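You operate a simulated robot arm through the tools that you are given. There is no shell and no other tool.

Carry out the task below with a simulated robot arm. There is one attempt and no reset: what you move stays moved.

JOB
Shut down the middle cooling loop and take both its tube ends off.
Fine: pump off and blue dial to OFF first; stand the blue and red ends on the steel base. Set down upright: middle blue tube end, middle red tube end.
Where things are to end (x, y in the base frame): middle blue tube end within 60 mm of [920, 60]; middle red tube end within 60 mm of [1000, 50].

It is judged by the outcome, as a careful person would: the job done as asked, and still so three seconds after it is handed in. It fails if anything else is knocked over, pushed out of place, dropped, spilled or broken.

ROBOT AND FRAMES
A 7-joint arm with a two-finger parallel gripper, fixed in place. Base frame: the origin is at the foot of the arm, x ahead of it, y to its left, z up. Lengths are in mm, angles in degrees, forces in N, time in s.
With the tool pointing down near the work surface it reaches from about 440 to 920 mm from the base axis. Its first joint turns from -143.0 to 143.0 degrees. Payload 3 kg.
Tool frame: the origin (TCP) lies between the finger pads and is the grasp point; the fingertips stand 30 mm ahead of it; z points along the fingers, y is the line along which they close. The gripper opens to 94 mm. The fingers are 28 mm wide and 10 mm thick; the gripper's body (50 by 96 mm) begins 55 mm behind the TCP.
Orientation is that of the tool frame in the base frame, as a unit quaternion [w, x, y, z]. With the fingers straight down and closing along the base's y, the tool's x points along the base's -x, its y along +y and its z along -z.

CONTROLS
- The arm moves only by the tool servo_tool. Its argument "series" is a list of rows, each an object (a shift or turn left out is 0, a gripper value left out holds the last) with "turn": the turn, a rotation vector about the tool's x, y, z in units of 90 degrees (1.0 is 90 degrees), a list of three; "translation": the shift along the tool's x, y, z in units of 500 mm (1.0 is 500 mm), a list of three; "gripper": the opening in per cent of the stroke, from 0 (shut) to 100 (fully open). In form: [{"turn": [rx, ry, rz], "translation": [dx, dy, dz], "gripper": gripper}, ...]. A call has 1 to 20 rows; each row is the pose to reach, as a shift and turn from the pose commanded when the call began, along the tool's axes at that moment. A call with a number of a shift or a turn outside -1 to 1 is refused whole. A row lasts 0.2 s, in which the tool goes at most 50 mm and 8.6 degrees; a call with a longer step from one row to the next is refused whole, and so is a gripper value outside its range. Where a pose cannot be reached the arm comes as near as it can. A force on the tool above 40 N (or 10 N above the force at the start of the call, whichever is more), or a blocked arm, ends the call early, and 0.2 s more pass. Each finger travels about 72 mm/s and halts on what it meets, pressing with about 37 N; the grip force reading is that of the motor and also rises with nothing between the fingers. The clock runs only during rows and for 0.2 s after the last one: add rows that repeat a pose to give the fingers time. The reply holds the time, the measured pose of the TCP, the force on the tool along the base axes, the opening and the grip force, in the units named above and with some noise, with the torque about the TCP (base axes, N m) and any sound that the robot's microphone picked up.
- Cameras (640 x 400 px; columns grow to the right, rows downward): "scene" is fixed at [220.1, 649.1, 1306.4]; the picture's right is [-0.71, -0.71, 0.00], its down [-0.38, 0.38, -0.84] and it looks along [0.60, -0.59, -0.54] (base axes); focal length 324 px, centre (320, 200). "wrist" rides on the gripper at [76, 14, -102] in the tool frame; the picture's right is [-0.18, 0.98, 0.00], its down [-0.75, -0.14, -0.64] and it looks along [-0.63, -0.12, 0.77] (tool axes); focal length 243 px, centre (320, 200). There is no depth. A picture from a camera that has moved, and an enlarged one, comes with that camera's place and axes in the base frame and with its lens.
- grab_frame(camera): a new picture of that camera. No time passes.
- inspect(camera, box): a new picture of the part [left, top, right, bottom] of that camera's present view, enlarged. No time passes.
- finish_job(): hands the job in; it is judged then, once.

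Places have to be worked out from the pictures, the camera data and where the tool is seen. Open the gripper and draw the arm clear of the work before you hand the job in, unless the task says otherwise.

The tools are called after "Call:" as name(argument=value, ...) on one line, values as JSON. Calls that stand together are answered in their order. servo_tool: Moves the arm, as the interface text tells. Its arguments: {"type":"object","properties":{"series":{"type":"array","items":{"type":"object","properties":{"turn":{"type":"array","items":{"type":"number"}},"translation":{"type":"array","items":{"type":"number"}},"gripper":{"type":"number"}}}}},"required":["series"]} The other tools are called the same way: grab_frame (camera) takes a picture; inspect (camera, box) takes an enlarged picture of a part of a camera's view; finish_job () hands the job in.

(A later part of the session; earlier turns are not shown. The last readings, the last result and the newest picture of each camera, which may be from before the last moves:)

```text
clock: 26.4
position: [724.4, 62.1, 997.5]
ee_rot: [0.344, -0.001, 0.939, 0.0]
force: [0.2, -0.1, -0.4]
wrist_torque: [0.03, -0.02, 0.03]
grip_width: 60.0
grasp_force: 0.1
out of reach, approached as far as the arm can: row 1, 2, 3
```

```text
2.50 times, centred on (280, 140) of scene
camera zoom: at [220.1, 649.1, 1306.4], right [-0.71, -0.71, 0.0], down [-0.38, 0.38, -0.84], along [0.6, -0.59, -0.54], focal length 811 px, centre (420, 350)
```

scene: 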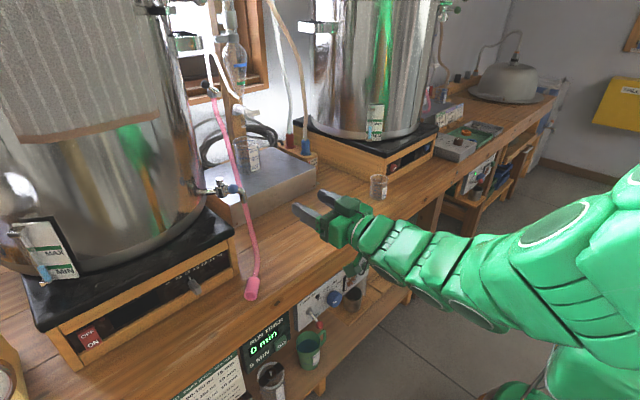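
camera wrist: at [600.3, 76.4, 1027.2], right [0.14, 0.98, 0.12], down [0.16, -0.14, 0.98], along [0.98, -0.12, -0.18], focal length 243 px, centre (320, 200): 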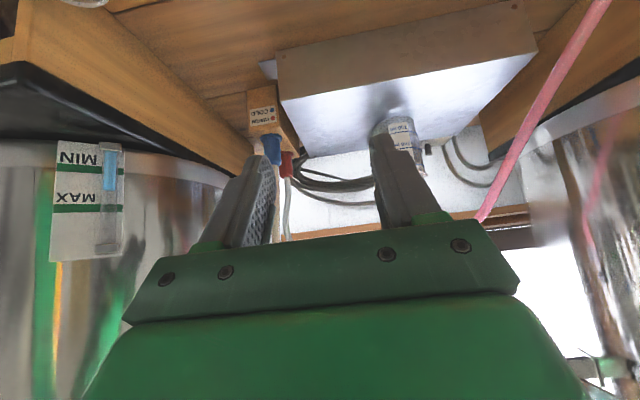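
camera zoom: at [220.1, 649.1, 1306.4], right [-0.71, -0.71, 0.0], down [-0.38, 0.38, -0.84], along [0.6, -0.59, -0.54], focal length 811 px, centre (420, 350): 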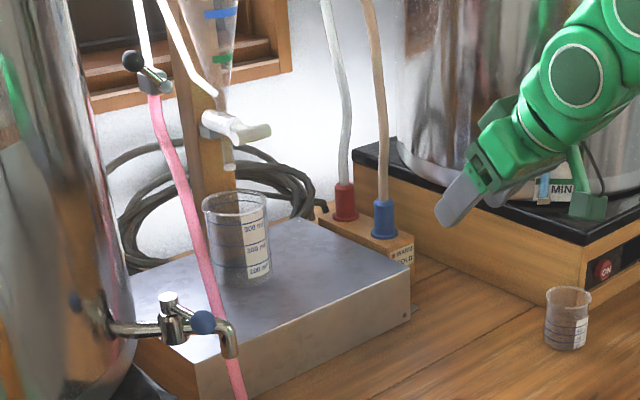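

From both views I get: blue plug base ≈ [985, −42, 834], top z ≈ 881 (body ≈ 30 mm, flange ≈ 38 mm); red plug ≈ [1059, −34, 836]; steel base top z ≈ 831 with its right edge y ≈ 3–7 and front x ≈ 882; beaker ≈ [1041, 155]. I'll go to a pre-grasp in front of and above the blue plug with 42° pitch.

Call:
servo_tool(series=[{"translation": [-0.042, -0.0416, 0.047], "turn": [0, -0.017, 0], "gripper": 70}, {"translation": [-0.083, -0.083, 0.094], "turn": [0, -0.035, 0]}, {"translation": [-0.125, -0.125, 0.141], "turn": [0, -0.052, 0]}, {"translation": [-0.167, -0.167, 0.188], "turn": [0, -0.07, 0]}, {"translation": [-0.2084, -0.2082, 0.2354], "turn": [0, -0.087, 0]}, {"translation": [-0.2084, -0.2082, 0.2354], "turn": [0, -0.087, 0]}])

Call:
grab_frame(camera="wrist")

Call:
grab_frame(camera="scene")

```text
clock: 27.8
position: [883.7, -40.0, 974.4]
ee_rot: [0.407, -0.002, 0.913, 0.001]
force: [-0.6, -0.5, 0.4]
wrist_torque: [0.01, 0.06, -0.03]
grip_width: 65.9
grasp_force: 0.0
```

```text
taken
camera wrist: at [755.5, -26.4, 986.8], right [0.12, 0.98, 0.14], down [0.03, -0.14, 0.99], along [0.99, -0.11, -0.04], focal length 243 px, centre (320, 200)
```

wrist: 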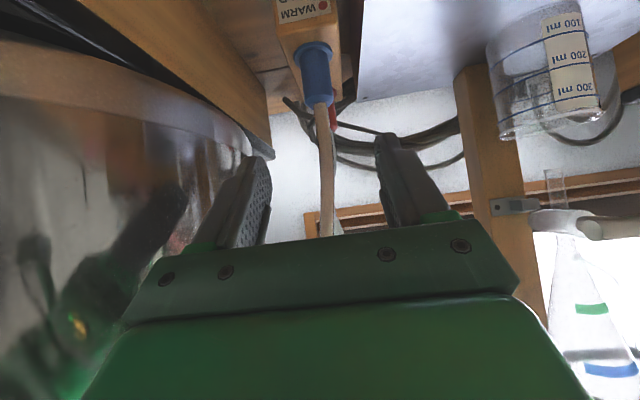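

```text
taken
```

scene: 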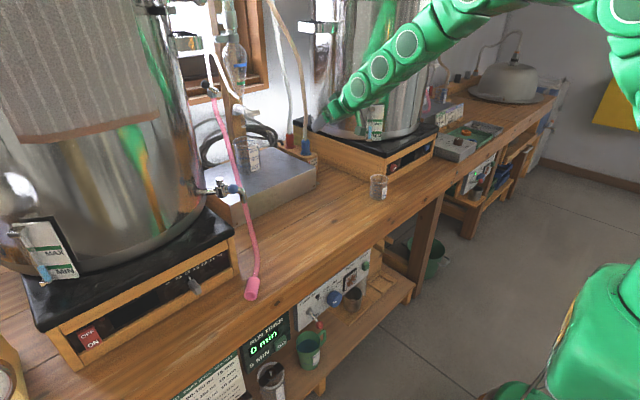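

Zooming on the blue plug from this nearer viewpoint.

Call:
inspect(camera="wrist", box=[260, 0, 380, 130])

Call:
inspect(camera="scene", box=[270, 90, 340, 170])

```text
3.08 times, centred on (320, 65) of wrist
camera zoom: at [755.5, -26.4, 986.8], right [0.12, 0.98, 0.14], down [0.03, -0.14, 0.99], along [0.99, -0.11, -0.04], focal length 746 px, centre (320, 615)
```

zoom: 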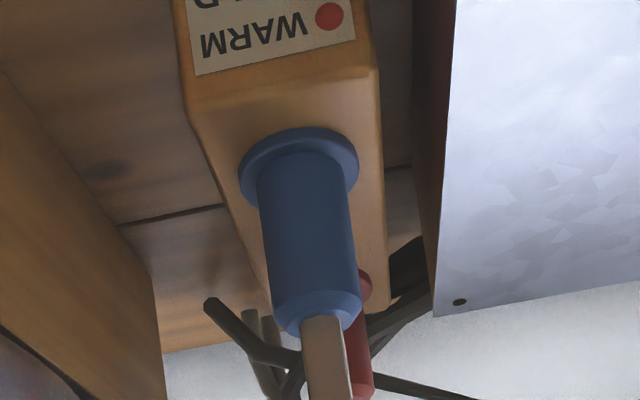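

```text
5.00 times, centred on (305, 130) of scene
camera zoom: at [220.1, 649.1, 1306.4], right [-0.71, -0.71, 0.0], down [-0.38, 0.38, -0.84], along [0.6, -0.59, -0.54], focal length 1622 px, centre (395, 550)
```

zoom: 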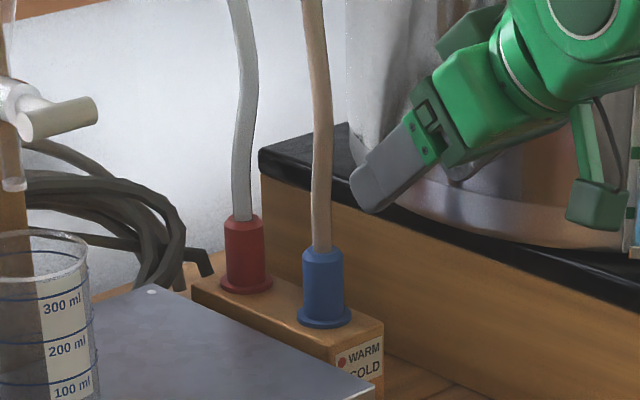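

Blue plug axis ≈ (982, −40), z 834–885; the TCP is already at y = −40. Advancing most of the way along the tool axis, then checking.

Call:
servo_tool(series=[{"translation": [0.004, 0, 0.07]}, {"translation": [0.008, 0, 0.14]}, {"translation": [0.011, 0, 0.21]}, {"translation": [0.011, 0, 0.21]}])

Call:
grab_frame(camera="wrist")

Call:
inspect(camera="scene", box=[260, 80, 360, 180])

```text
clock: 28.8
position: [953.3, -40.5, 902.2]
ee_rot: [0.409, -0.002, 0.913, 0.001]
force: [-0.2, 0.2, -0.6]
wrist_torque: [-0.01, 0.0, -0.06]
grip_width: 65.8
grasp_force: 0.0
```

```text
taken
camera wrist: at [826.4, -25.6, 914.2], right [0.12, 0.98, 0.14], down [0.02, -0.14, 0.99], along [0.99, -0.11, -0.04], focal length 243 px, centre (320, 200)
```

wrist: 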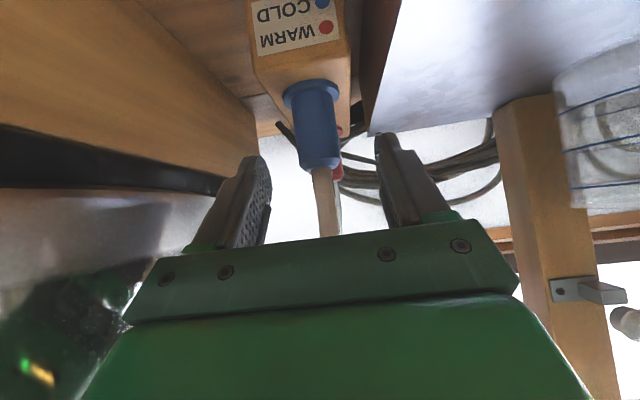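

```text
4.00 times, centred on (310, 130) of scene
camera zoom: at [220.1, 649.1, 1306.4], right [-0.71, -0.71, 0.0], down [-0.38, 0.38, -0.84], along [0.6, -0.59, -0.54], focal length 1298 px, centre (360, 480)
```

zoom: 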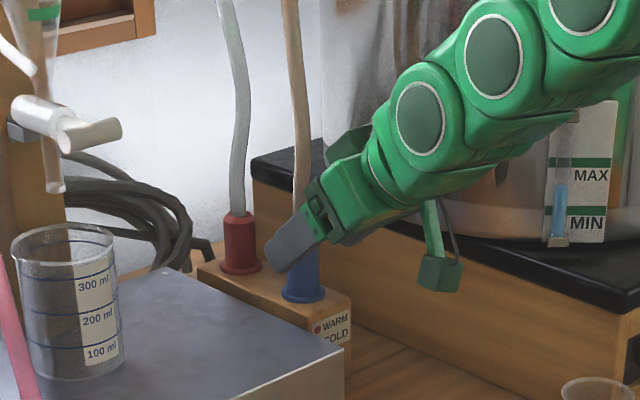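

Laterally centred, the plug lies between the open fingers. Final 39 mm along the tool axis, then close.

Call:
servo_tool(series=[{"translation": [0, 0.001, 0.04]}, {"translation": [0, 0.001, 0.0776]}, {"translation": [0, 0.001, 0.0776]}])

Call:
grab_frame(camera="wrist")

Call:
inspect(camera="scene", box=[260, 80, 360, 180])

```text
clock: 29.6
position: [985.5, -39.8, 876.1]
ee_rot: [0.408, -0.002, 0.913, 0.0]
force: [-0.3, 0.9, -0.1]
wrist_torque: [-0.03, -0.05, 0.01]
grip_width: 65.5
grasp_force: 0.1
```

```text
taken
camera wrist: at [858.2, -25.5, 889.0], right [0.12, 0.98, 0.14], down [0.02, -0.14, 0.99], along [0.99, -0.12, -0.04], focal length 243 px, centre (320, 200)
```

wrist: 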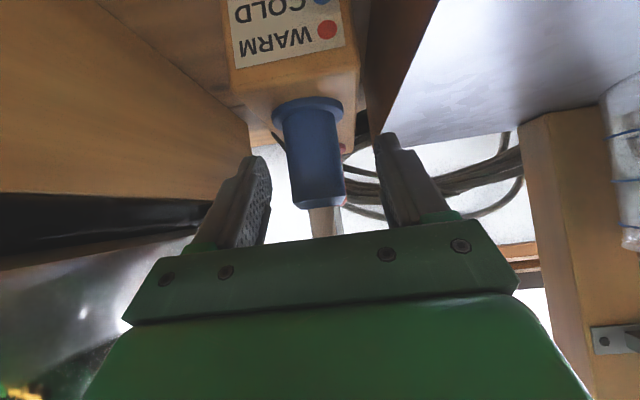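

```text
4.00 times, centred on (310, 130) of scene
camera zoom: at [220.1, 649.1, 1306.4], right [-0.71, -0.71, 0.0], down [-0.38, 0.38, -0.84], along [0.6, -0.59, -0.54], focal length 1298 px, centre (360, 480)
```

zoom: 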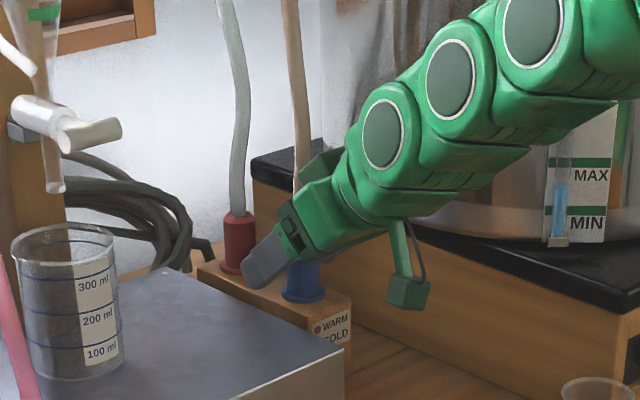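

The plug sits between the pads with the pads above its flange. Closing.

Call:
servo_tool(series=[{"gripper": 0}, {"gripper": 0}, {"gripper": 0}, {"gripper": 0}])

Call:
grab_frame(camera="wrist")

```text
clock: 30.6
position: [986.1, -39.9, 877.3]
ee_rot: [0.408, -0.002, 0.913, 0.001]
force: [0.6, 0.2, 1.6]
wrist_torque: [0.0, 0.0, 0.0]
grip_width: 30.2
grasp_force: 37.0
```

```text
taken
camera wrist: at [858.1, -25.6, 889.0], right [0.12, 0.98, 0.14], down [0.02, -0.14, 0.99], along [0.99, -0.12, -0.04], focal length 243 px, centre (320, 200)
```

wrist: 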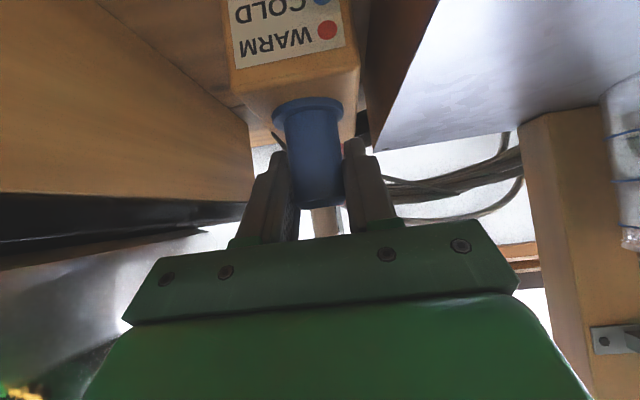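

Gripped at 30.2 mm. Pulling straight up, gently at first.

Call:
servo_tool(series=[{"translation": [-0.0059, 0, -0.0053]}, {"translation": [-0.0119, 0, -0.0107]}, {"translation": [-0.0178, 0, -0.016]}, {"translation": [-0.0297, 0, -0.0267]}, {"translation": [-0.0446, 0, -0.0401]}, {"translation": [-0.0595, 0, -0.0535]}, {"translation": [-0.0743, 0, -0.0669]}, {"translation": [-0.0743, 0, -0.0669]}])

Call:
grab_frame(camera="wrist")

Call:
inspect(camera="scene", box=[240, 40, 360, 180])

```text
clock: 32.4
position: [985.7, -40.3, 926.4]
ee_rot: [0.408, -0.001, 0.913, 0.0]
force: [0.1, 0.0, -0.7]
wrist_torque: [-0.03, -0.01, 0.03]
grip_width: 29.8
grasp_force: 37.1
```

```text
taken
camera wrist: at [858.2, -25.0, 938.1], right [0.12, 0.98, 0.14], down [0.03, -0.14, 0.99], along [0.99, -0.12, -0.04], focal length 243 px, centre (320, 200)
```

wrist: 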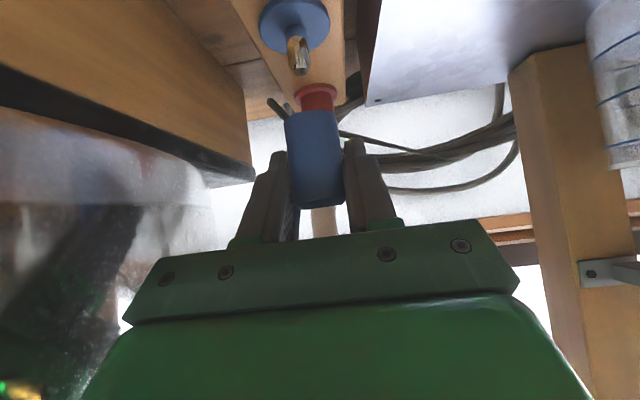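

```text
2.86 times, centred on (300, 110) of scene
camera zoom: at [220.1, 649.1, 1306.4], right [-0.71, -0.71, 0.0], down [-0.38, 0.38, -0.84], along [0.6, -0.59, -0.54], focal length 927 px, centre (377, 457)
```

zoom: 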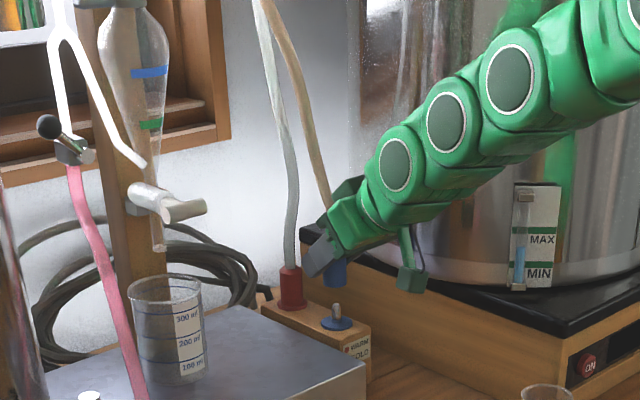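

The blue end is off; its nipple and disc stay on the block. The plug's bottom hangs about 38–40 mm below the TCP. I'll carry it at this height over the steel base to about (915, 95), leaving room for the red end.

Call:
servo_tool(series=[{"translation": [0.0158, 0.0451, -0.0175]}, {"translation": [0.0315, 0.0902, -0.0351]}, {"translation": [0.0473, 0.1353, -0.0526]}, {"translation": [0.0631, 0.1804, -0.0701]}, {"translation": [0.0788, 0.2255, -0.0877]}, {"translation": [0.0946, 0.2706, -0.1052]}, {"translation": [0.0946, 0.2706, -0.1052]}])

Call:
grab_frame(camera="wrist")

Call:
grab_frame(camera="scene")

```text
clock: 34.0
position: [913.9, 94.1, 923.5]
ee_rot: [0.408, -0.001, 0.913, 0.0]
force: [-1.5, 0.0, 0.1]
wrist_torque: [0.0, 0.01, 0.02]
grip_width: 30.2
grasp_force: 37.0
```

```text
taken
camera wrist: at [786.3, 108.8, 935.8], right [0.12, 0.98, 0.14], down [0.03, -0.14, 0.99], along [0.99, -0.12, -0.04], focal length 243 px, centre (320, 200)
```

wrist: 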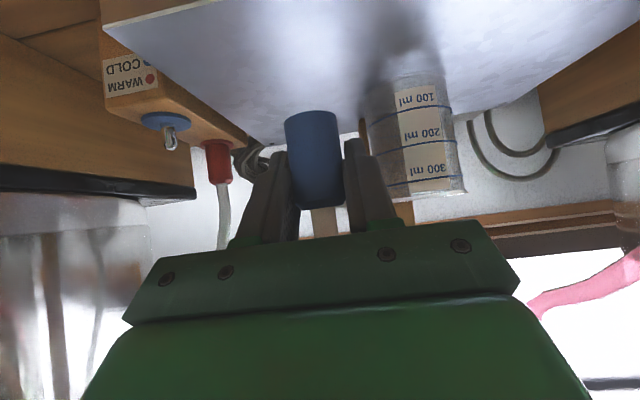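

```text
taken
```

scene: 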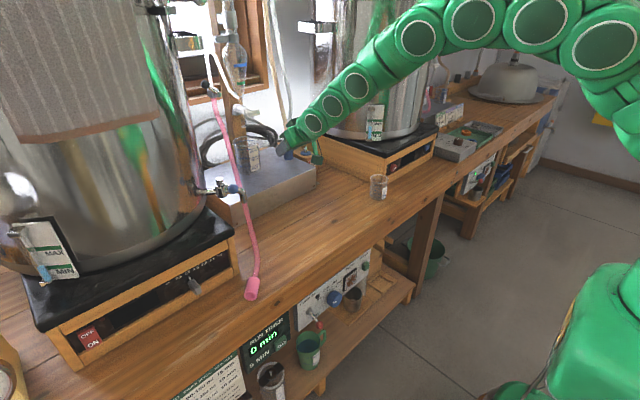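

Inspecting the plug over the steel base before lowering.

Call:
inspect(camera="scene", box=[220, 60, 340, 220])

Call:
inspect(camera="wrist", box=[240, 60, 440, 220])

```text
2.50 times, centred on (280, 140) of scene
camera zoom: at [220.1, 649.1, 1306.4], right [-0.71, -0.71, 0.0], down [-0.38, 0.38, -0.84], along [0.6, -0.59, -0.54], focal length 811 px, centre (420, 350)
```

zoom: 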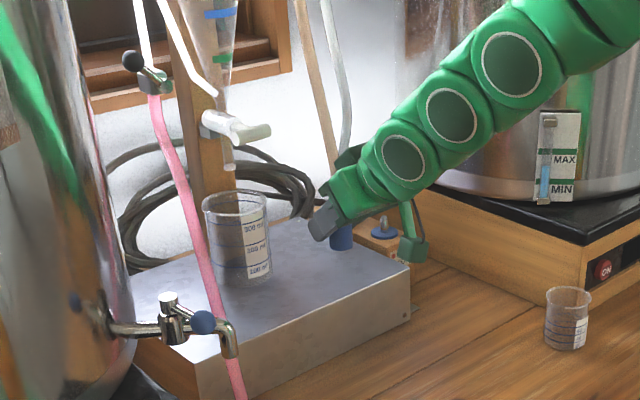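

```text
2.50 times, centred on (340, 140) of wrist
camera zoom: at [786.3, 108.8, 935.8], right [0.12, 0.98, 0.14], down [0.03, -0.14, 0.99], along [0.99, -0.12, -0.04], focal length 606 px, centre (270, 350)
```

zoom: 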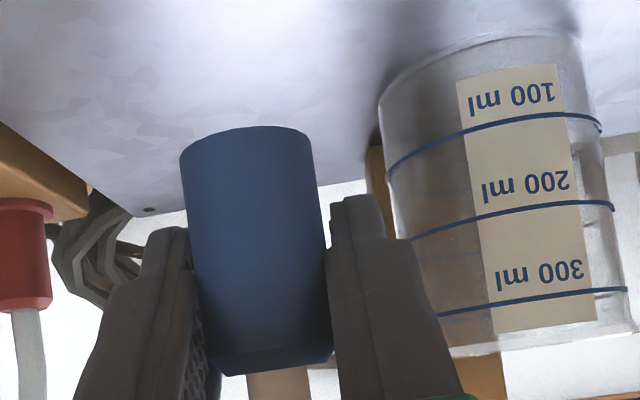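

Plug bottom is ≈ 37 mm below the TCP and base top ≈ 831, so contact should come near TCP z ≈ 868. Lowering to about 880 first, with a small +x shift.

Call:
servo_tool(series=[{"translation": [0.0142, 0, 0.0168]}, {"translation": [0.0283, 0, 0.0336]}, {"translation": [0.0425, 0, 0.0504]}, {"translation": [0.0566, 0, 0.0672]}, {"translation": [0.0566, 0, 0.0672]}])

Call:
inspect(camera="scene", box=[250, 110, 330, 190])

Call:
inspect(camera="wrist", box=[240, 60, 440, 220])

```text
clock: 35.2
position: [919.4, 95.1, 882.0]
ee_rot: [0.407, -0.001, 0.913, 0.0]
force: [-0.4, 0.5, -0.2]
wrist_torque: [-0.01, 0.03, -0.02]
grip_width: 30.3
grasp_force: 37.1
```

```text
5.00 times, centred on (290, 150) of scene
camera zoom: at [220.1, 649.1, 1306.4], right [-0.71, -0.71, 0.0], down [-0.38, 0.38, -0.84], along [0.6, -0.59, -0.54], focal length 1622 px, centre (470, 450)
```

zoom: 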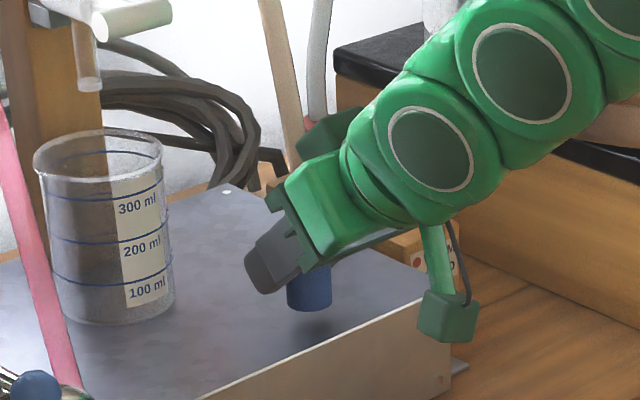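

```text
2.50 times, centred on (340, 140) of wrist
camera zoom: at [792.1, 109.2, 893.9], right [0.12, 0.98, 0.14], down [0.03, -0.14, 0.99], along [0.99, -0.12, -0.04], focal length 606 px, centre (270, 350)
```

zoom: 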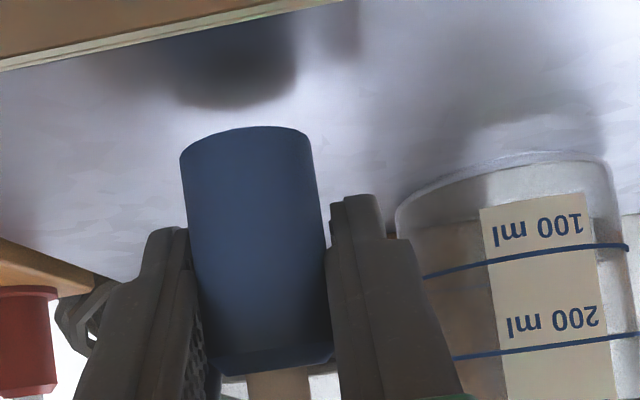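

The plug is a short way above the steel base. Lowering in 2 mm steps and watching the vertical force.

Call:
servo_tool(series=[{"translation": [0.003, 0, 0.0027]}, {"translation": [0.006, 0, 0.0054]}, {"translation": [0.009, 0, 0.008]}, {"translation": [0.009, 0, 0.008]}])

Call:
inspect(camera="wrist", box=[240, 60, 440, 220])

```text
clock: 36.2
position: [917.7, 95.9, 876.1]
ee_rot: [0.408, -0.002, 0.913, 0.001]
force: [-0.6, -0.3, -1.2]
wrist_torque: [-0.01, 0.0, 0.0]
grip_width: 30.4
grasp_force: 37.0
```

```text
2.50 times, centred on (340, 140) of wrist
camera zoom: at [791.2, 109.9, 887.1], right [0.12, 0.98, 0.14], down [0.03, -0.14, 0.99], along [0.99, -0.11, -0.04], focal length 606 px, centre (270, 350)
```

zoom: 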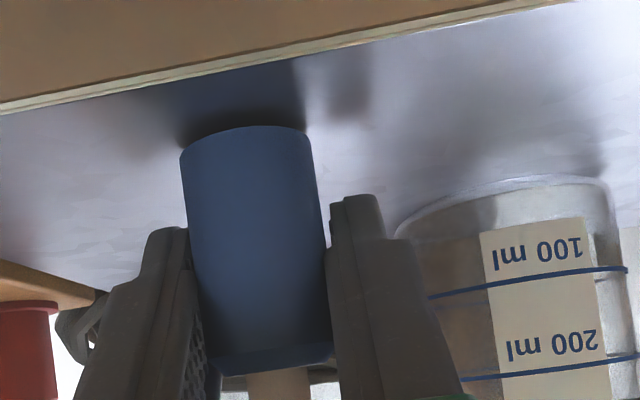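

The reflection and plug bottom now almost meet, so contact is about a millimetre away. Stepping down 1 mm at a time.

Call:
servo_tool(series=[{"translation": [0.0015, 0, 0.00135]}, {"translation": [0.0015, 0, 0.00135]}])

Call:
inspect(camera="wrist", box=[280, 80, 400, 180])

```text
clock: 36.8
position: [920.1, 95.6, 873.6]
ee_rot: [0.407, -0.002, 0.913, 0.001]
force: [0.4, -0.8, -0.5]
wrist_torque: [-0.01, -0.01, -0.01]
grip_width: 30.4
grasp_force: 36.6
```

```text
4.00 times, centred on (340, 130) of wrist
camera zoom: at [791.7, 110.0, 886.2], right [0.12, 0.98, 0.14], down [0.03, -0.14, 0.99], along [0.99, -0.12, -0.04], focal length 970 px, centre (240, 480)
```

zoom: 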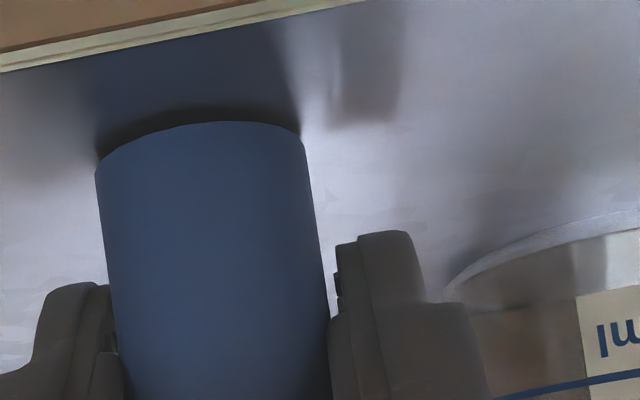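

No contact force yet; another 2 mm in 1 mm steps.

Call:
servo_tool(series=[{"translation": [0.0015, 0, 0.00135]}, {"translation": [0.003, 0, 0.0027]}, {"translation": [0.003, 0, 0.0027]}])

Call:
inspect(camera="wrist", box=[280, 80, 400, 180])

Call:
inspect(camera="scene", box=[250, 110, 330, 190])

```text
clock: 37.6
position: [919.4, 96.0, 871.8]
ee_rot: [0.409, -0.002, 0.912, 0.001]
force: [0.8, -2.1, 2.5]
wrist_torque: [-0.01, 0.0, 0.0]
grip_width: 30.1
grasp_force: 36.5
```

```text
4.00 times, centred on (340, 130) of wrist
camera zoom: at [792.7, 110.5, 884.8], right [0.12, 0.98, 0.14], down [0.02, -0.14, 0.99], along [0.99, -0.12, -0.04], focal length 970 px, centre (240, 480)
```

zoom: 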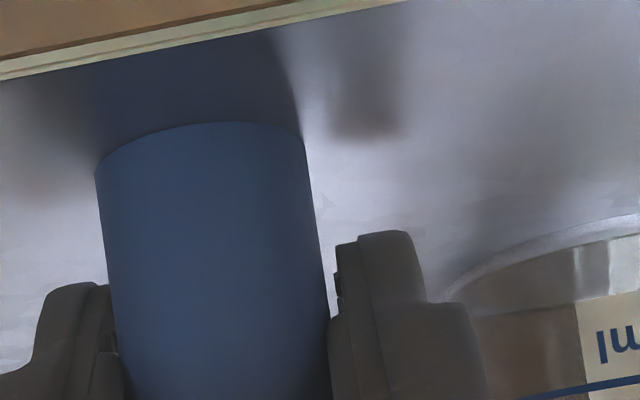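

```text
5.00 times, centred on (290, 150) of scene
camera zoom: at [220.1, 649.1, 1306.4], right [-0.71, -0.71, 0.0], down [-0.38, 0.38, -0.84], along [0.6, -0.59, -0.54], focal length 1622 px, centre (470, 450)
```

zoom: 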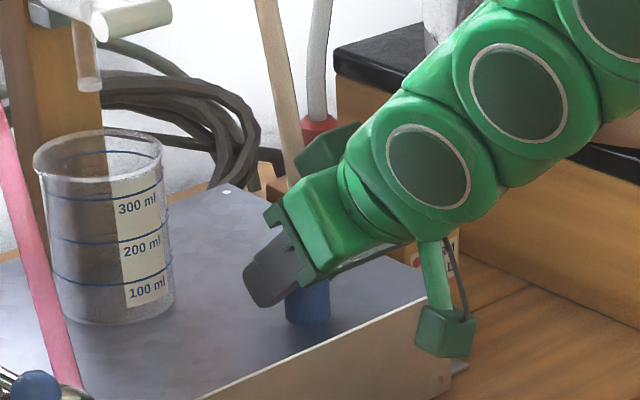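

Slight force has appeared. One more millimetre to make sure it stands.

Call:
servo_tool(series=[{"translation": [0.0015, 0, 0.00135]}, {"translation": [0.0015, 0, 0.00135]}])

```text
clock: 38.2
position: [919.1, 95.7, 874.2]
ee_rot: [0.409, -0.001, 0.913, 0.001]
force: [-2.3, 0.1, 18.7]
wrist_torque: [0.09, 0.19, 0.0]
grip_width: 30.3
grasp_force: 36.9
```

Firm contact (19 N upward). I'll relieve about half a millimetre, then open the fingers.

Call:
servo_tool(series=[{"translation": [-0.0007, 0, -0.0006]}, {"translation": [-0.0007, 0, -0.0006], "gripper": 40}, {"translation": [-0.0007, 0, -0.0006], "gripper": 55}, {"translation": [-0.0007, 0, -0.0006], "gripper": 70}, {"translation": [-0.0007, 0, -0.0006], "gripper": 70}])

Call:
grab_frame(camera="wrist")

Call:
inspect(camera="scene", box=[250, 110, 330, 190])

```text
clock: 39.4
position: [918.7, 94.6, 870.8]
ee_rot: [0.408, -0.001, 0.913, 0.001]
force: [-1.6, -1.3, -0.2]
wrist_torque: [0.0, -0.03, -0.02]
grip_width: 65.6
grasp_force: 0.0
```

```text
taken
camera wrist: at [791.8, 109.9, 882.7], right [0.12, 0.98, 0.14], down [0.03, -0.14, 0.99], along [0.99, -0.12, -0.04], focal length 243 px, centre (320, 200)
```

wrist: 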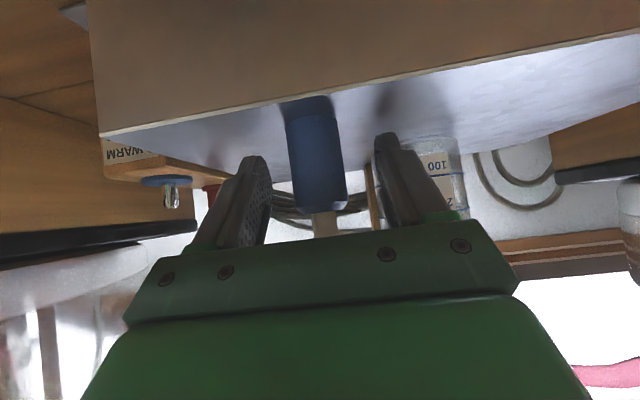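

```text
5.00 times, centred on (290, 150) of scene
camera zoom: at [220.1, 649.1, 1306.4], right [-0.71, -0.71, 0.0], down [-0.38, 0.38, -0.84], along [0.6, -0.59, -0.54], focal length 1622 px, centre (470, 450)
```

zoom: 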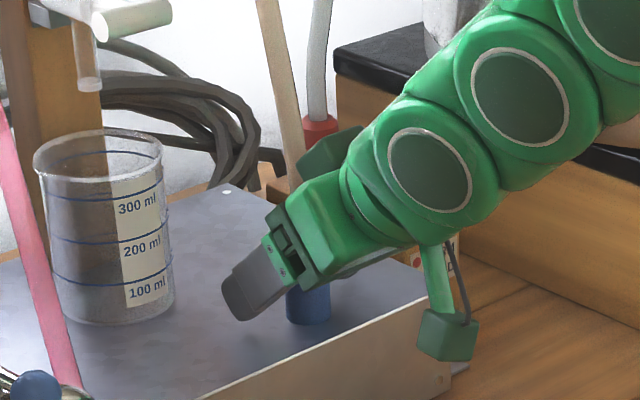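

The blue end stands on the steel base on its own. Backing straight out along the tool axis.

Call:
servo_tool(series=[{"translation": [0, 0, -0.03]}, {"translation": [0, 0, -0.07]}, {"translation": [0, 0, -0.12]}, {"translation": [0, 0, -0.18]}, {"translation": [0, 0, -0.25]}, {"translation": [0, 0, -0.3]}, {"translation": [0, 0, -0.3]}])

Call:
grab_frame(camera="wrist")

Call:
inspect(camera="scene", box=[220, 40, 360, 200])

Call:
grab_frame(camera="scene")

```text
clock: 41.0
position: [806.7, 96.2, 970.4]
ee_rot: [0.407, -0.002, 0.913, 0.001]
force: [-0.5, 0.1, -0.3]
wrist_torque: [-0.02, -0.02, 0.01]
grip_width: 66.0
grasp_force: 0.1
```

```text
taken
camera wrist: at [680.2, 110.2, 981.1], right [0.12, 0.98, 0.14], down [0.03, -0.14, 0.99], along [0.99, -0.11, -0.04], focal length 243 px, centre (320, 200)
```

wrist: 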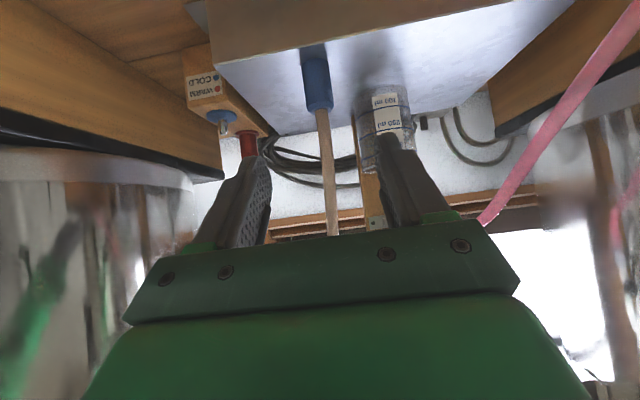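

```text
2.50 times, centred on (290, 120) of scene
camera zoom: at [220.1, 649.1, 1306.4], right [-0.71, -0.71, 0.0], down [-0.38, 0.38, -0.84], along [0.6, -0.59, -0.54], focal length 811 px, centre (395, 400)
```

zoom: 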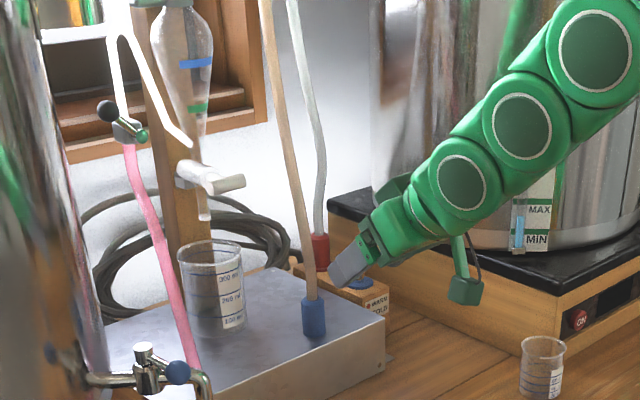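

```text
taken
```

scene: 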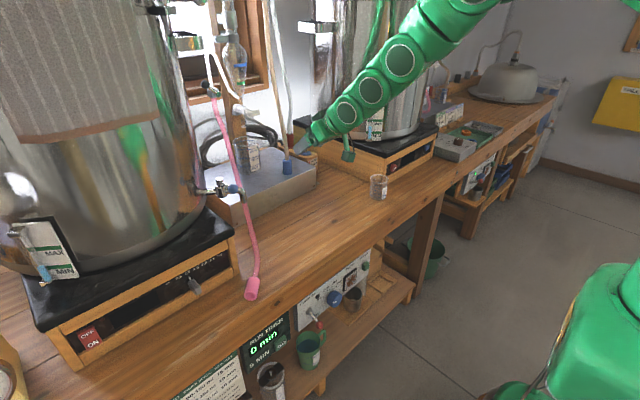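

Blue end stands at about (919, 94), upright, its tube rising away from the robot. Next: shift to y = −40 clear of the blue tube, then forward to a pre-grasp above/in front of the red plug.

Call:
servo_tool(series=[{"translation": [0, -0.07, 0]}, {"translation": [0, -0.15, 0]}, {"translation": [0, -0.23, 0]}, {"translation": [-0.02, -0.272, 0.02]}, {"translation": [-0.08, -0.272, 0.083]}, {"translation": [-0.14, -0.272, 0.145]}, {"translation": [-0.1986, -0.272, 0.206]}, {"translation": [-0.1986, -0.272, 0.206]}])

Call:
grab_frame(camera="wrist")

Call:
inspect(camera="scene", box=[220, 40, 360, 200])

```text
clock: 42.8
position: [948.9, -36.6, 973.2]
ee_rot: [0.408, -0.001, 0.913, 0.001]
force: [-0.2, -0.1, -0.2]
wrist_torque: [-0.02, 0.01, 0.02]
grip_width: 65.7
grasp_force: 0.0
```

```text
taken
camera wrist: at [822.5, -22.7, 984.6], right [0.12, 0.98, 0.14], down [0.03, -0.14, 0.99], along [0.99, -0.11, -0.04], focal length 243 px, centre (320, 200)
```

wrist: 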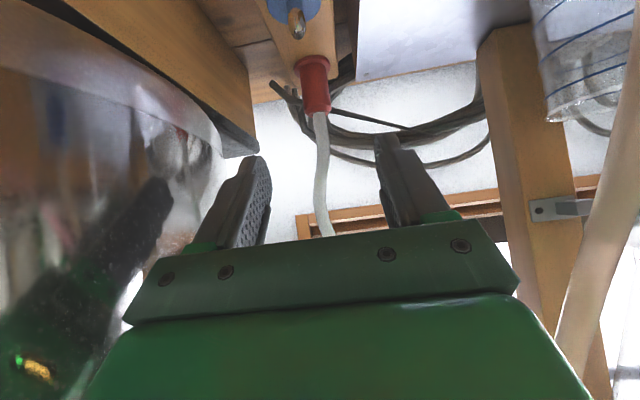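

```text
2.50 times, centred on (290, 120) of scene
camera zoom: at [220.1, 649.1, 1306.4], right [-0.71, -0.71, 0.0], down [-0.38, 0.38, -0.84], along [0.6, -0.59, -0.54], focal length 811 px, centre (395, 400)
```

zoom: 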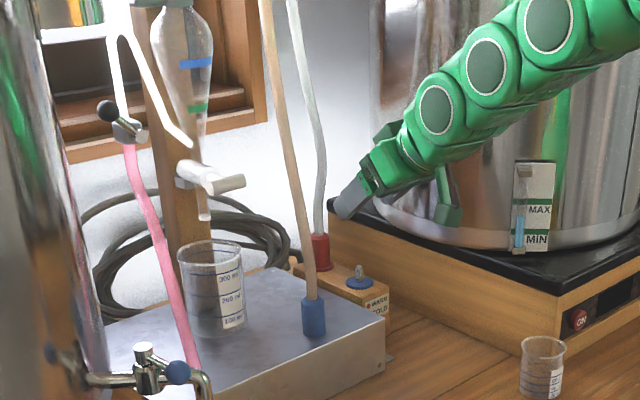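

Blue is undisturbed. Zooming on the red plug to refine its place.

Call:
inspect(camera="wrist", box=[260, 20, 380, 140])

Call:
inspect(camera="scene", box=[270, 90, 340, 170])

```text
3.33 times, centred on (320, 80) of wrist
camera zoom: at [822.5, -22.7, 984.6], right [0.12, 0.98, 0.14], down [0.03, -0.14, 0.99], along [0.99, -0.11, -0.04], focal length 809 px, centre (320, 600)
```

zoom: 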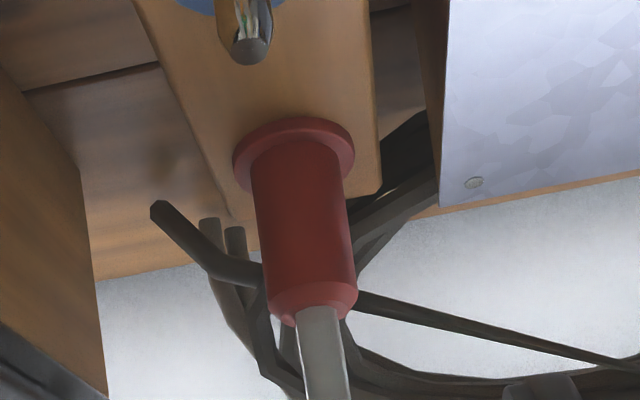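

```text
5.00 times, centred on (305, 130) of scene
camera zoom: at [220.1, 649.1, 1306.4], right [-0.71, -0.71, 0.0], down [-0.38, 0.38, -0.84], along [0.6, -0.59, -0.54], focal length 1622 px, centre (395, 550)
```

zoom: 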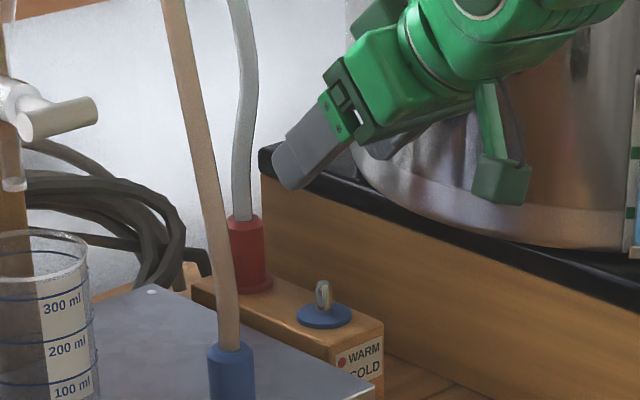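

Red axis ≈ (1060, −40). Approaching along the tool axis; first two thirds to check reach and centring.

Call:
servo_tool(series=[{"translation": [-0.002, -0.0068, 0.07]}, {"translation": [-0.004, -0.0068, 0.14]}, {"translation": [-0.006, -0.0068, 0.21]}, {"translation": [-0.006, -0.0068, 0.21]}])

Call:
grab_frame(camera="wrist")

Call:
inspect(camera="scene", box=[250, 60, 370, 180])

```text
clock: 43.8
position: [1031.8, -43.1, 908.5]
ee_rot: [0.409, -0.001, 0.913, 0.0]
force: [0.0, 0.4, 0.3]
wrist_torque: [0.02, 0.01, 0.01]
grip_width: 65.7
grasp_force: 0.0
```

```text
taken
camera wrist: at [904.3, -29.0, 920.5], right [0.12, 0.98, 0.14], down [0.02, -0.14, 0.99], along [0.99, -0.12, -0.04], focal length 243 px, centre (320, 200)
```

wrist: 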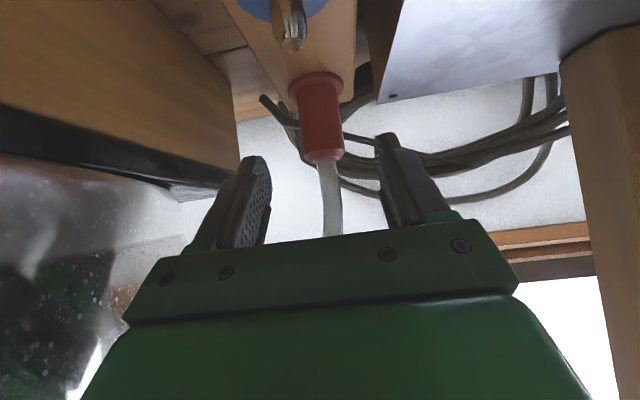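

```text
3.33 times, centred on (310, 120) of scene
camera zoom: at [220.1, 649.1, 1306.4], right [-0.71, -0.71, 0.0], down [-0.38, 0.38, -0.84], along [0.6, -0.59, -0.54], focal length 1082 px, centre (353, 467)
```

zoom: 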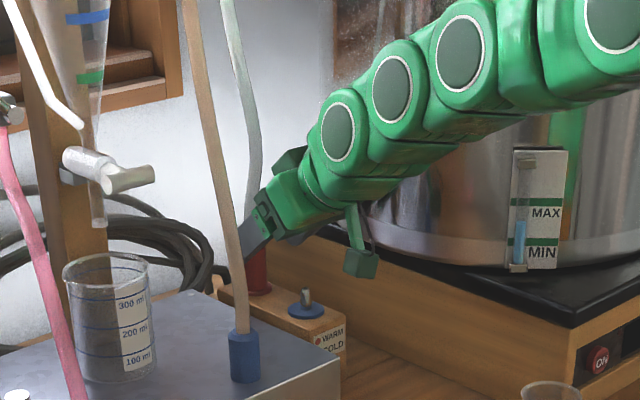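

Reach is fine and the plug is centred. Final approach of 43 mm.

Call:
servo_tool(series=[{"translation": [0.003, 0.003, 0.044]}, {"translation": [0.006, 0.004, 0.087]}, {"translation": [0.006, 0.004, 0.087]}])

Call:
grab_frame(camera="wrist")

Call:
inspect(camera="scene", box=[250, 60, 370, 180])

```text
clock: 44.6
position: [1062.3, -41.6, 875.7]
ee_rot: [0.409, -0.002, 0.913, 0.001]
force: [-1.0, -0.3, -0.3]
wrist_torque: [0.0, 0.01, -0.04]
grip_width: 65.8
grasp_force: 0.1
```

```text
taken
camera wrist: at [935.2, -26.8, 887.3], right [0.12, 0.98, 0.14], down [0.02, -0.14, 0.99], along [0.99, -0.12, -0.04], focal length 243 px, centre (320, 200)
```

wrist: 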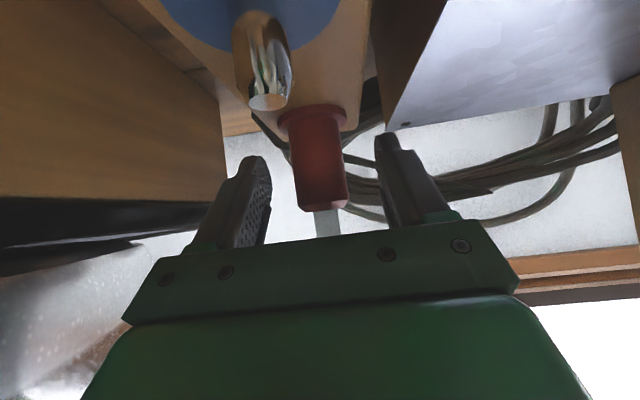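

```text
3.33 times, centred on (310, 120) of scene
camera zoom: at [220.1, 649.1, 1306.4], right [-0.71, -0.71, 0.0], down [-0.38, 0.38, -0.84], along [0.6, -0.59, -0.54], focal length 1082 px, centre (353, 467)
```

zoom: 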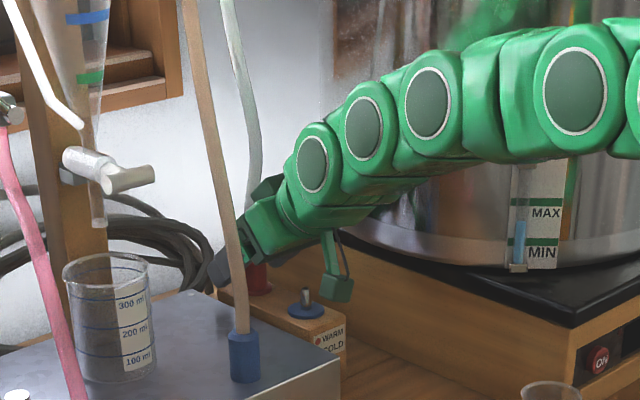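

The red plug is placed between the pads as the blue one was. Closing.

Call:
servo_tool(series=[{"gripper": 0}, {"gripper": 0}, {"gripper": 0}, {"gripper": 0}])

Call:
grab_frame(camera="wrist")

```text
clock: 45.6
position: [1061.7, -41.6, 874.1]
ee_rot: [0.408, -0.002, 0.913, 0.002]
force: [0.5, -0.3, 1.6]
wrist_torque: [-0.01, -0.02, -0.01]
grip_width: 29.8
grasp_force: 36.8
```

```text
taken
camera wrist: at [935.1, -26.6, 887.2], right [0.12, 0.98, 0.14], down [0.02, -0.14, 0.99], along [0.99, -0.12, -0.04], focal length 243 px, centre (320, 200)
```

wrist: 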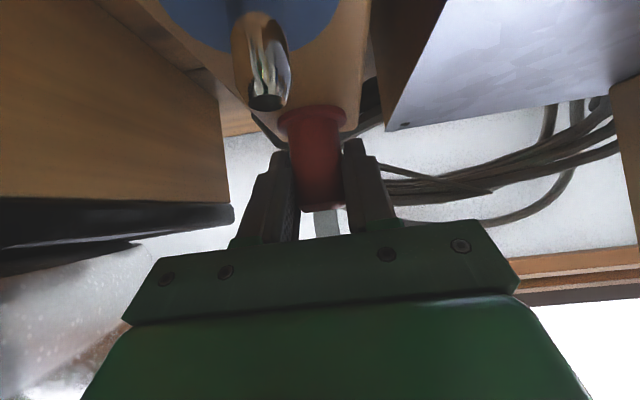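

Gripped at 29.8 mm. Pulling straight up 50 mm.

Call:
servo_tool(series=[{"translation": [-0.0059, 0, -0.0053]}, {"translation": [-0.0119, 0, -0.0107]}, {"translation": [-0.0178, 0, -0.016]}, {"translation": [-0.0297, 0, -0.0267]}, {"translation": [-0.0446, 0, -0.0401]}, {"translation": [-0.0595, 0, -0.0535]}, {"translation": [-0.0743, 0, -0.0669]}, {"translation": [-0.0743, 0, -0.0669]}])

Call:
grab_frame(camera="wrist")

Call:
inspect(camera="scene", box=[220, 40, 360, 200])

```text
clock: 47.4
position: [1061.0, -41.7, 929.5]
ee_rot: [0.407, -0.002, 0.913, 0.001]
force: [0.4, 0.1, -1.0]
wrist_torque: [0.0, -0.02, 0.02]
grip_width: 29.8
grasp_force: 36.9
```

```text
taken
camera wrist: at [933.5, -27.2, 940.1], right [0.12, 0.98, 0.14], down [0.03, -0.14, 0.99], along [0.99, -0.12, -0.04], focal length 243 px, centre (320, 200)
```

wrist: 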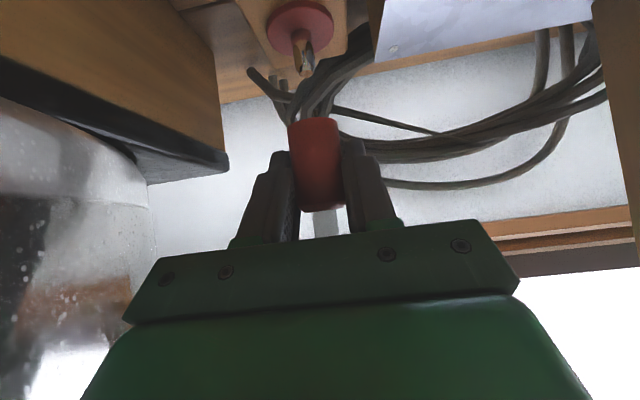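

```text
2.50 times, centred on (290, 120) of scene
camera zoom: at [220.1, 649.1, 1306.4], right [-0.71, -0.71, 0.0], down [-0.38, 0.38, -0.84], along [0.6, -0.59, -0.54], focal length 811 px, centre (395, 400)
```

zoom: 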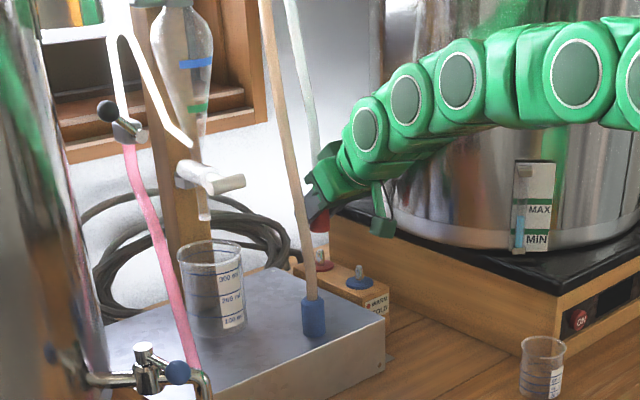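

The red end is off too; nipple and disc remain on the block. I'll carry it to about (1005, 27) over the steel base, yawing the tool +20° so the gripper body stays clear of the blue tube.

Call:
servo_tool(series=[{"translation": [0.0144, 0.0275, -0.0161], "turn": [-0.033, 0, -0.0297]}, {"translation": [0.0289, 0.055, -0.0321], "turn": [-0.0661, 0, -0.0594]}, {"translation": [0.0433, 0.0824, -0.0482], "turn": [-0.0991, 0, -0.0892]}, {"translation": [0.0578, 0.1099, -0.0642], "turn": [-0.1322, 0, -0.1189]}, {"translation": [0.0722, 0.1374, -0.0803], "turn": [-0.1652, 0, -0.1486]}, {"translation": [0.0722, 0.1374, -0.0803], "turn": [-0.1652, 0, -0.1486]}])

Call:
grab_frame(camera="wrist")

Call:
inspect(camera="scene", box=[220, 40, 360, 200])

```text
clock: 48.8
position: [1008.0, 25.4, 925.1]
ee_rot: [0.401, -0.161, 0.899, 0.072]
force: [-0.6, 0.3, -0.4]
wrist_torque: [0.04, 0.01, -0.04]
grip_width: 29.7
grasp_force: 36.8
```

```text
taken
camera wrist: at [883.2, -4.7, 936.6], right [-0.22, 0.96, 0.14], down [0.07, -0.12, 0.99], along [0.97, 0.23, -0.04], focal length 243 px, centre (320, 200)
```

wrist: 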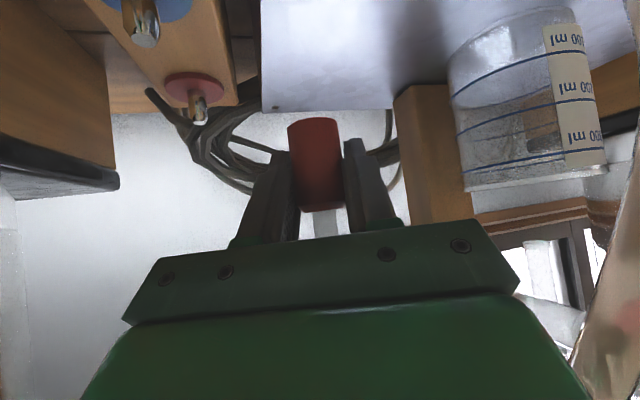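

```text
2.50 times, centred on (290, 120) of scene
camera zoom: at [220.1, 649.1, 1306.4], right [-0.71, -0.71, 0.0], down [-0.38, 0.38, -0.84], along [0.6, -0.59, -0.54], focal length 811 px, centre (395, 400)
```

zoom: 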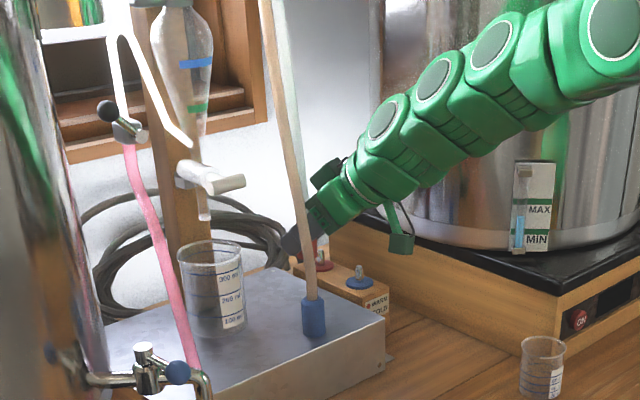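

All clear; blue is undisturbed. Lowering to about z = 880 with a +5 mm y shift.

Call:
servo_tool(series=[{"translation": [0.0162, 0.0094, 0.0157]}, {"translation": [0.0323, 0.0094, 0.0314]}, {"translation": [0.0485, 0.0094, 0.0471]}, {"translation": [0.0646, 0.0094, 0.0628]}, {"translation": [0.0646, 0.0094, 0.0628]}])

Call:
grab_frame(camera="wrist")

Call:
inspect(camera="wrist", box=[240, 60, 440, 220])

Call:
inspect(camera="scene", box=[240, 80, 340, 190])

```text
clock: 50.0
position: [1007.4, 28.1, 884.7]
ee_rot: [0.401, -0.16, 0.899, 0.071]
force: [-0.2, 0.5, -1.0]
wrist_torque: [0.03, 0.03, -0.03]
grip_width: 29.7
grasp_force: 36.8
```

```text
taken
camera wrist: at [883.0, 0.1, 895.6], right [-0.22, 0.96, 0.14], down [0.07, -0.12, 0.99], along [0.97, 0.23, -0.04], focal length 243 px, centre (320, 200)
```

wrist: 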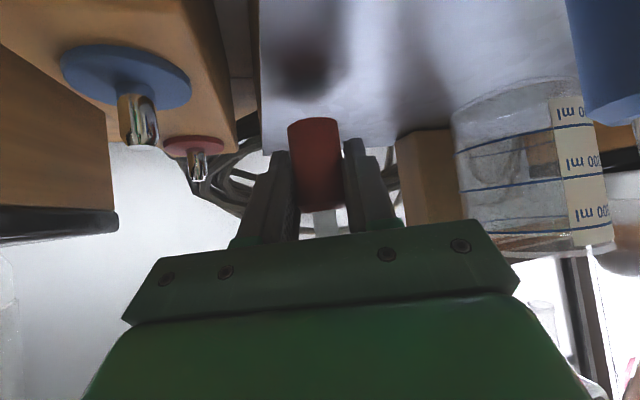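

```text
2.50 times, centred on (340, 140) of wrist
camera zoom: at [883.0, 0.1, 895.6], right [-0.22, 0.96, 0.14], down [0.07, -0.12, 0.99], along [0.97, 0.23, -0.04], focal length 606 px, centre (270, 350)
```

zoom: 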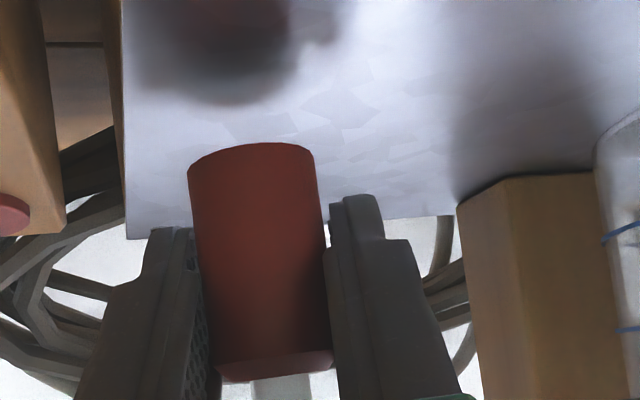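

```text
3.64 times, centred on (290, 135) of scene
camera zoom: at [220.1, 649.1, 1306.4], right [-0.71, -0.71, 0.0], down [-0.38, 0.38, -0.84], along [0.6, -0.59, -0.54], focal length 1180 px, centre (429, 436)
```

zoom: 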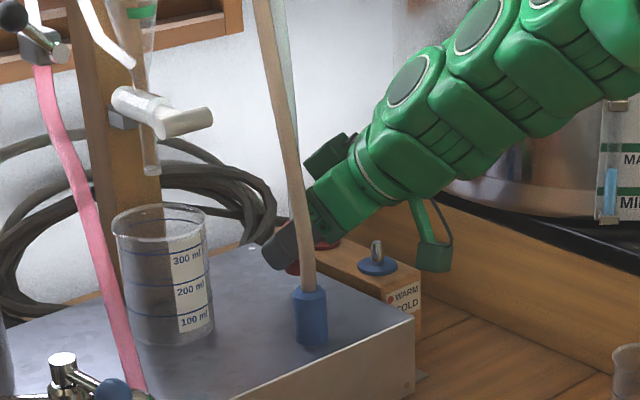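

The reflection suggests about 15 mm to go, with ≈15 mm margin to the base's right edge. Lowering 10 mm in 2.5 mm steps.

Call:
servo_tool(series=[{"translation": [0.0037, 0, 0.0034]}, {"translation": [0.0074, 0, 0.0067]}, {"translation": [0.0112, 0, 0.01]}, {"translation": [0.0149, 0, 0.0134]}, {"translation": [0.0149, 0, 0.0134]}])

Call:
inspect(camera="wrist", box=[240, 60, 440, 220])

```text
clock: 51.2
position: [1006.1, 31.2, 873.9]
ee_rot: [0.401, -0.16, 0.899, 0.071]
force: [0.1, 0.1, -1.4]
wrist_torque: [0.01, -0.01, -0.02]
grip_width: 29.5
grasp_force: 36.5
```

```text
2.50 times, centred on (340, 140) of wrist
camera zoom: at [882.9, 2.5, 885.1], right [-0.22, 0.96, 0.14], down [0.07, -0.12, 0.99], along [0.97, 0.23, -0.04], focal length 606 px, centre (270, 350)
```

zoom: 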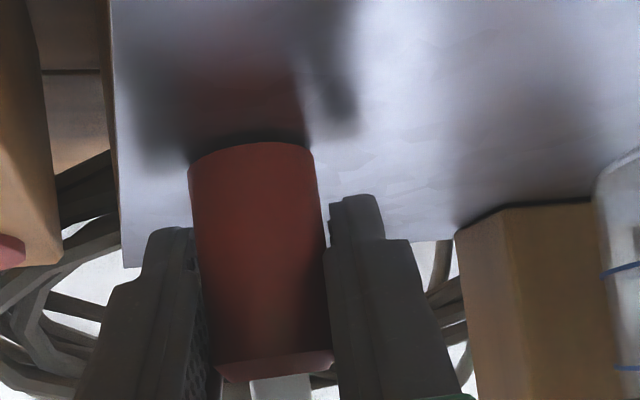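

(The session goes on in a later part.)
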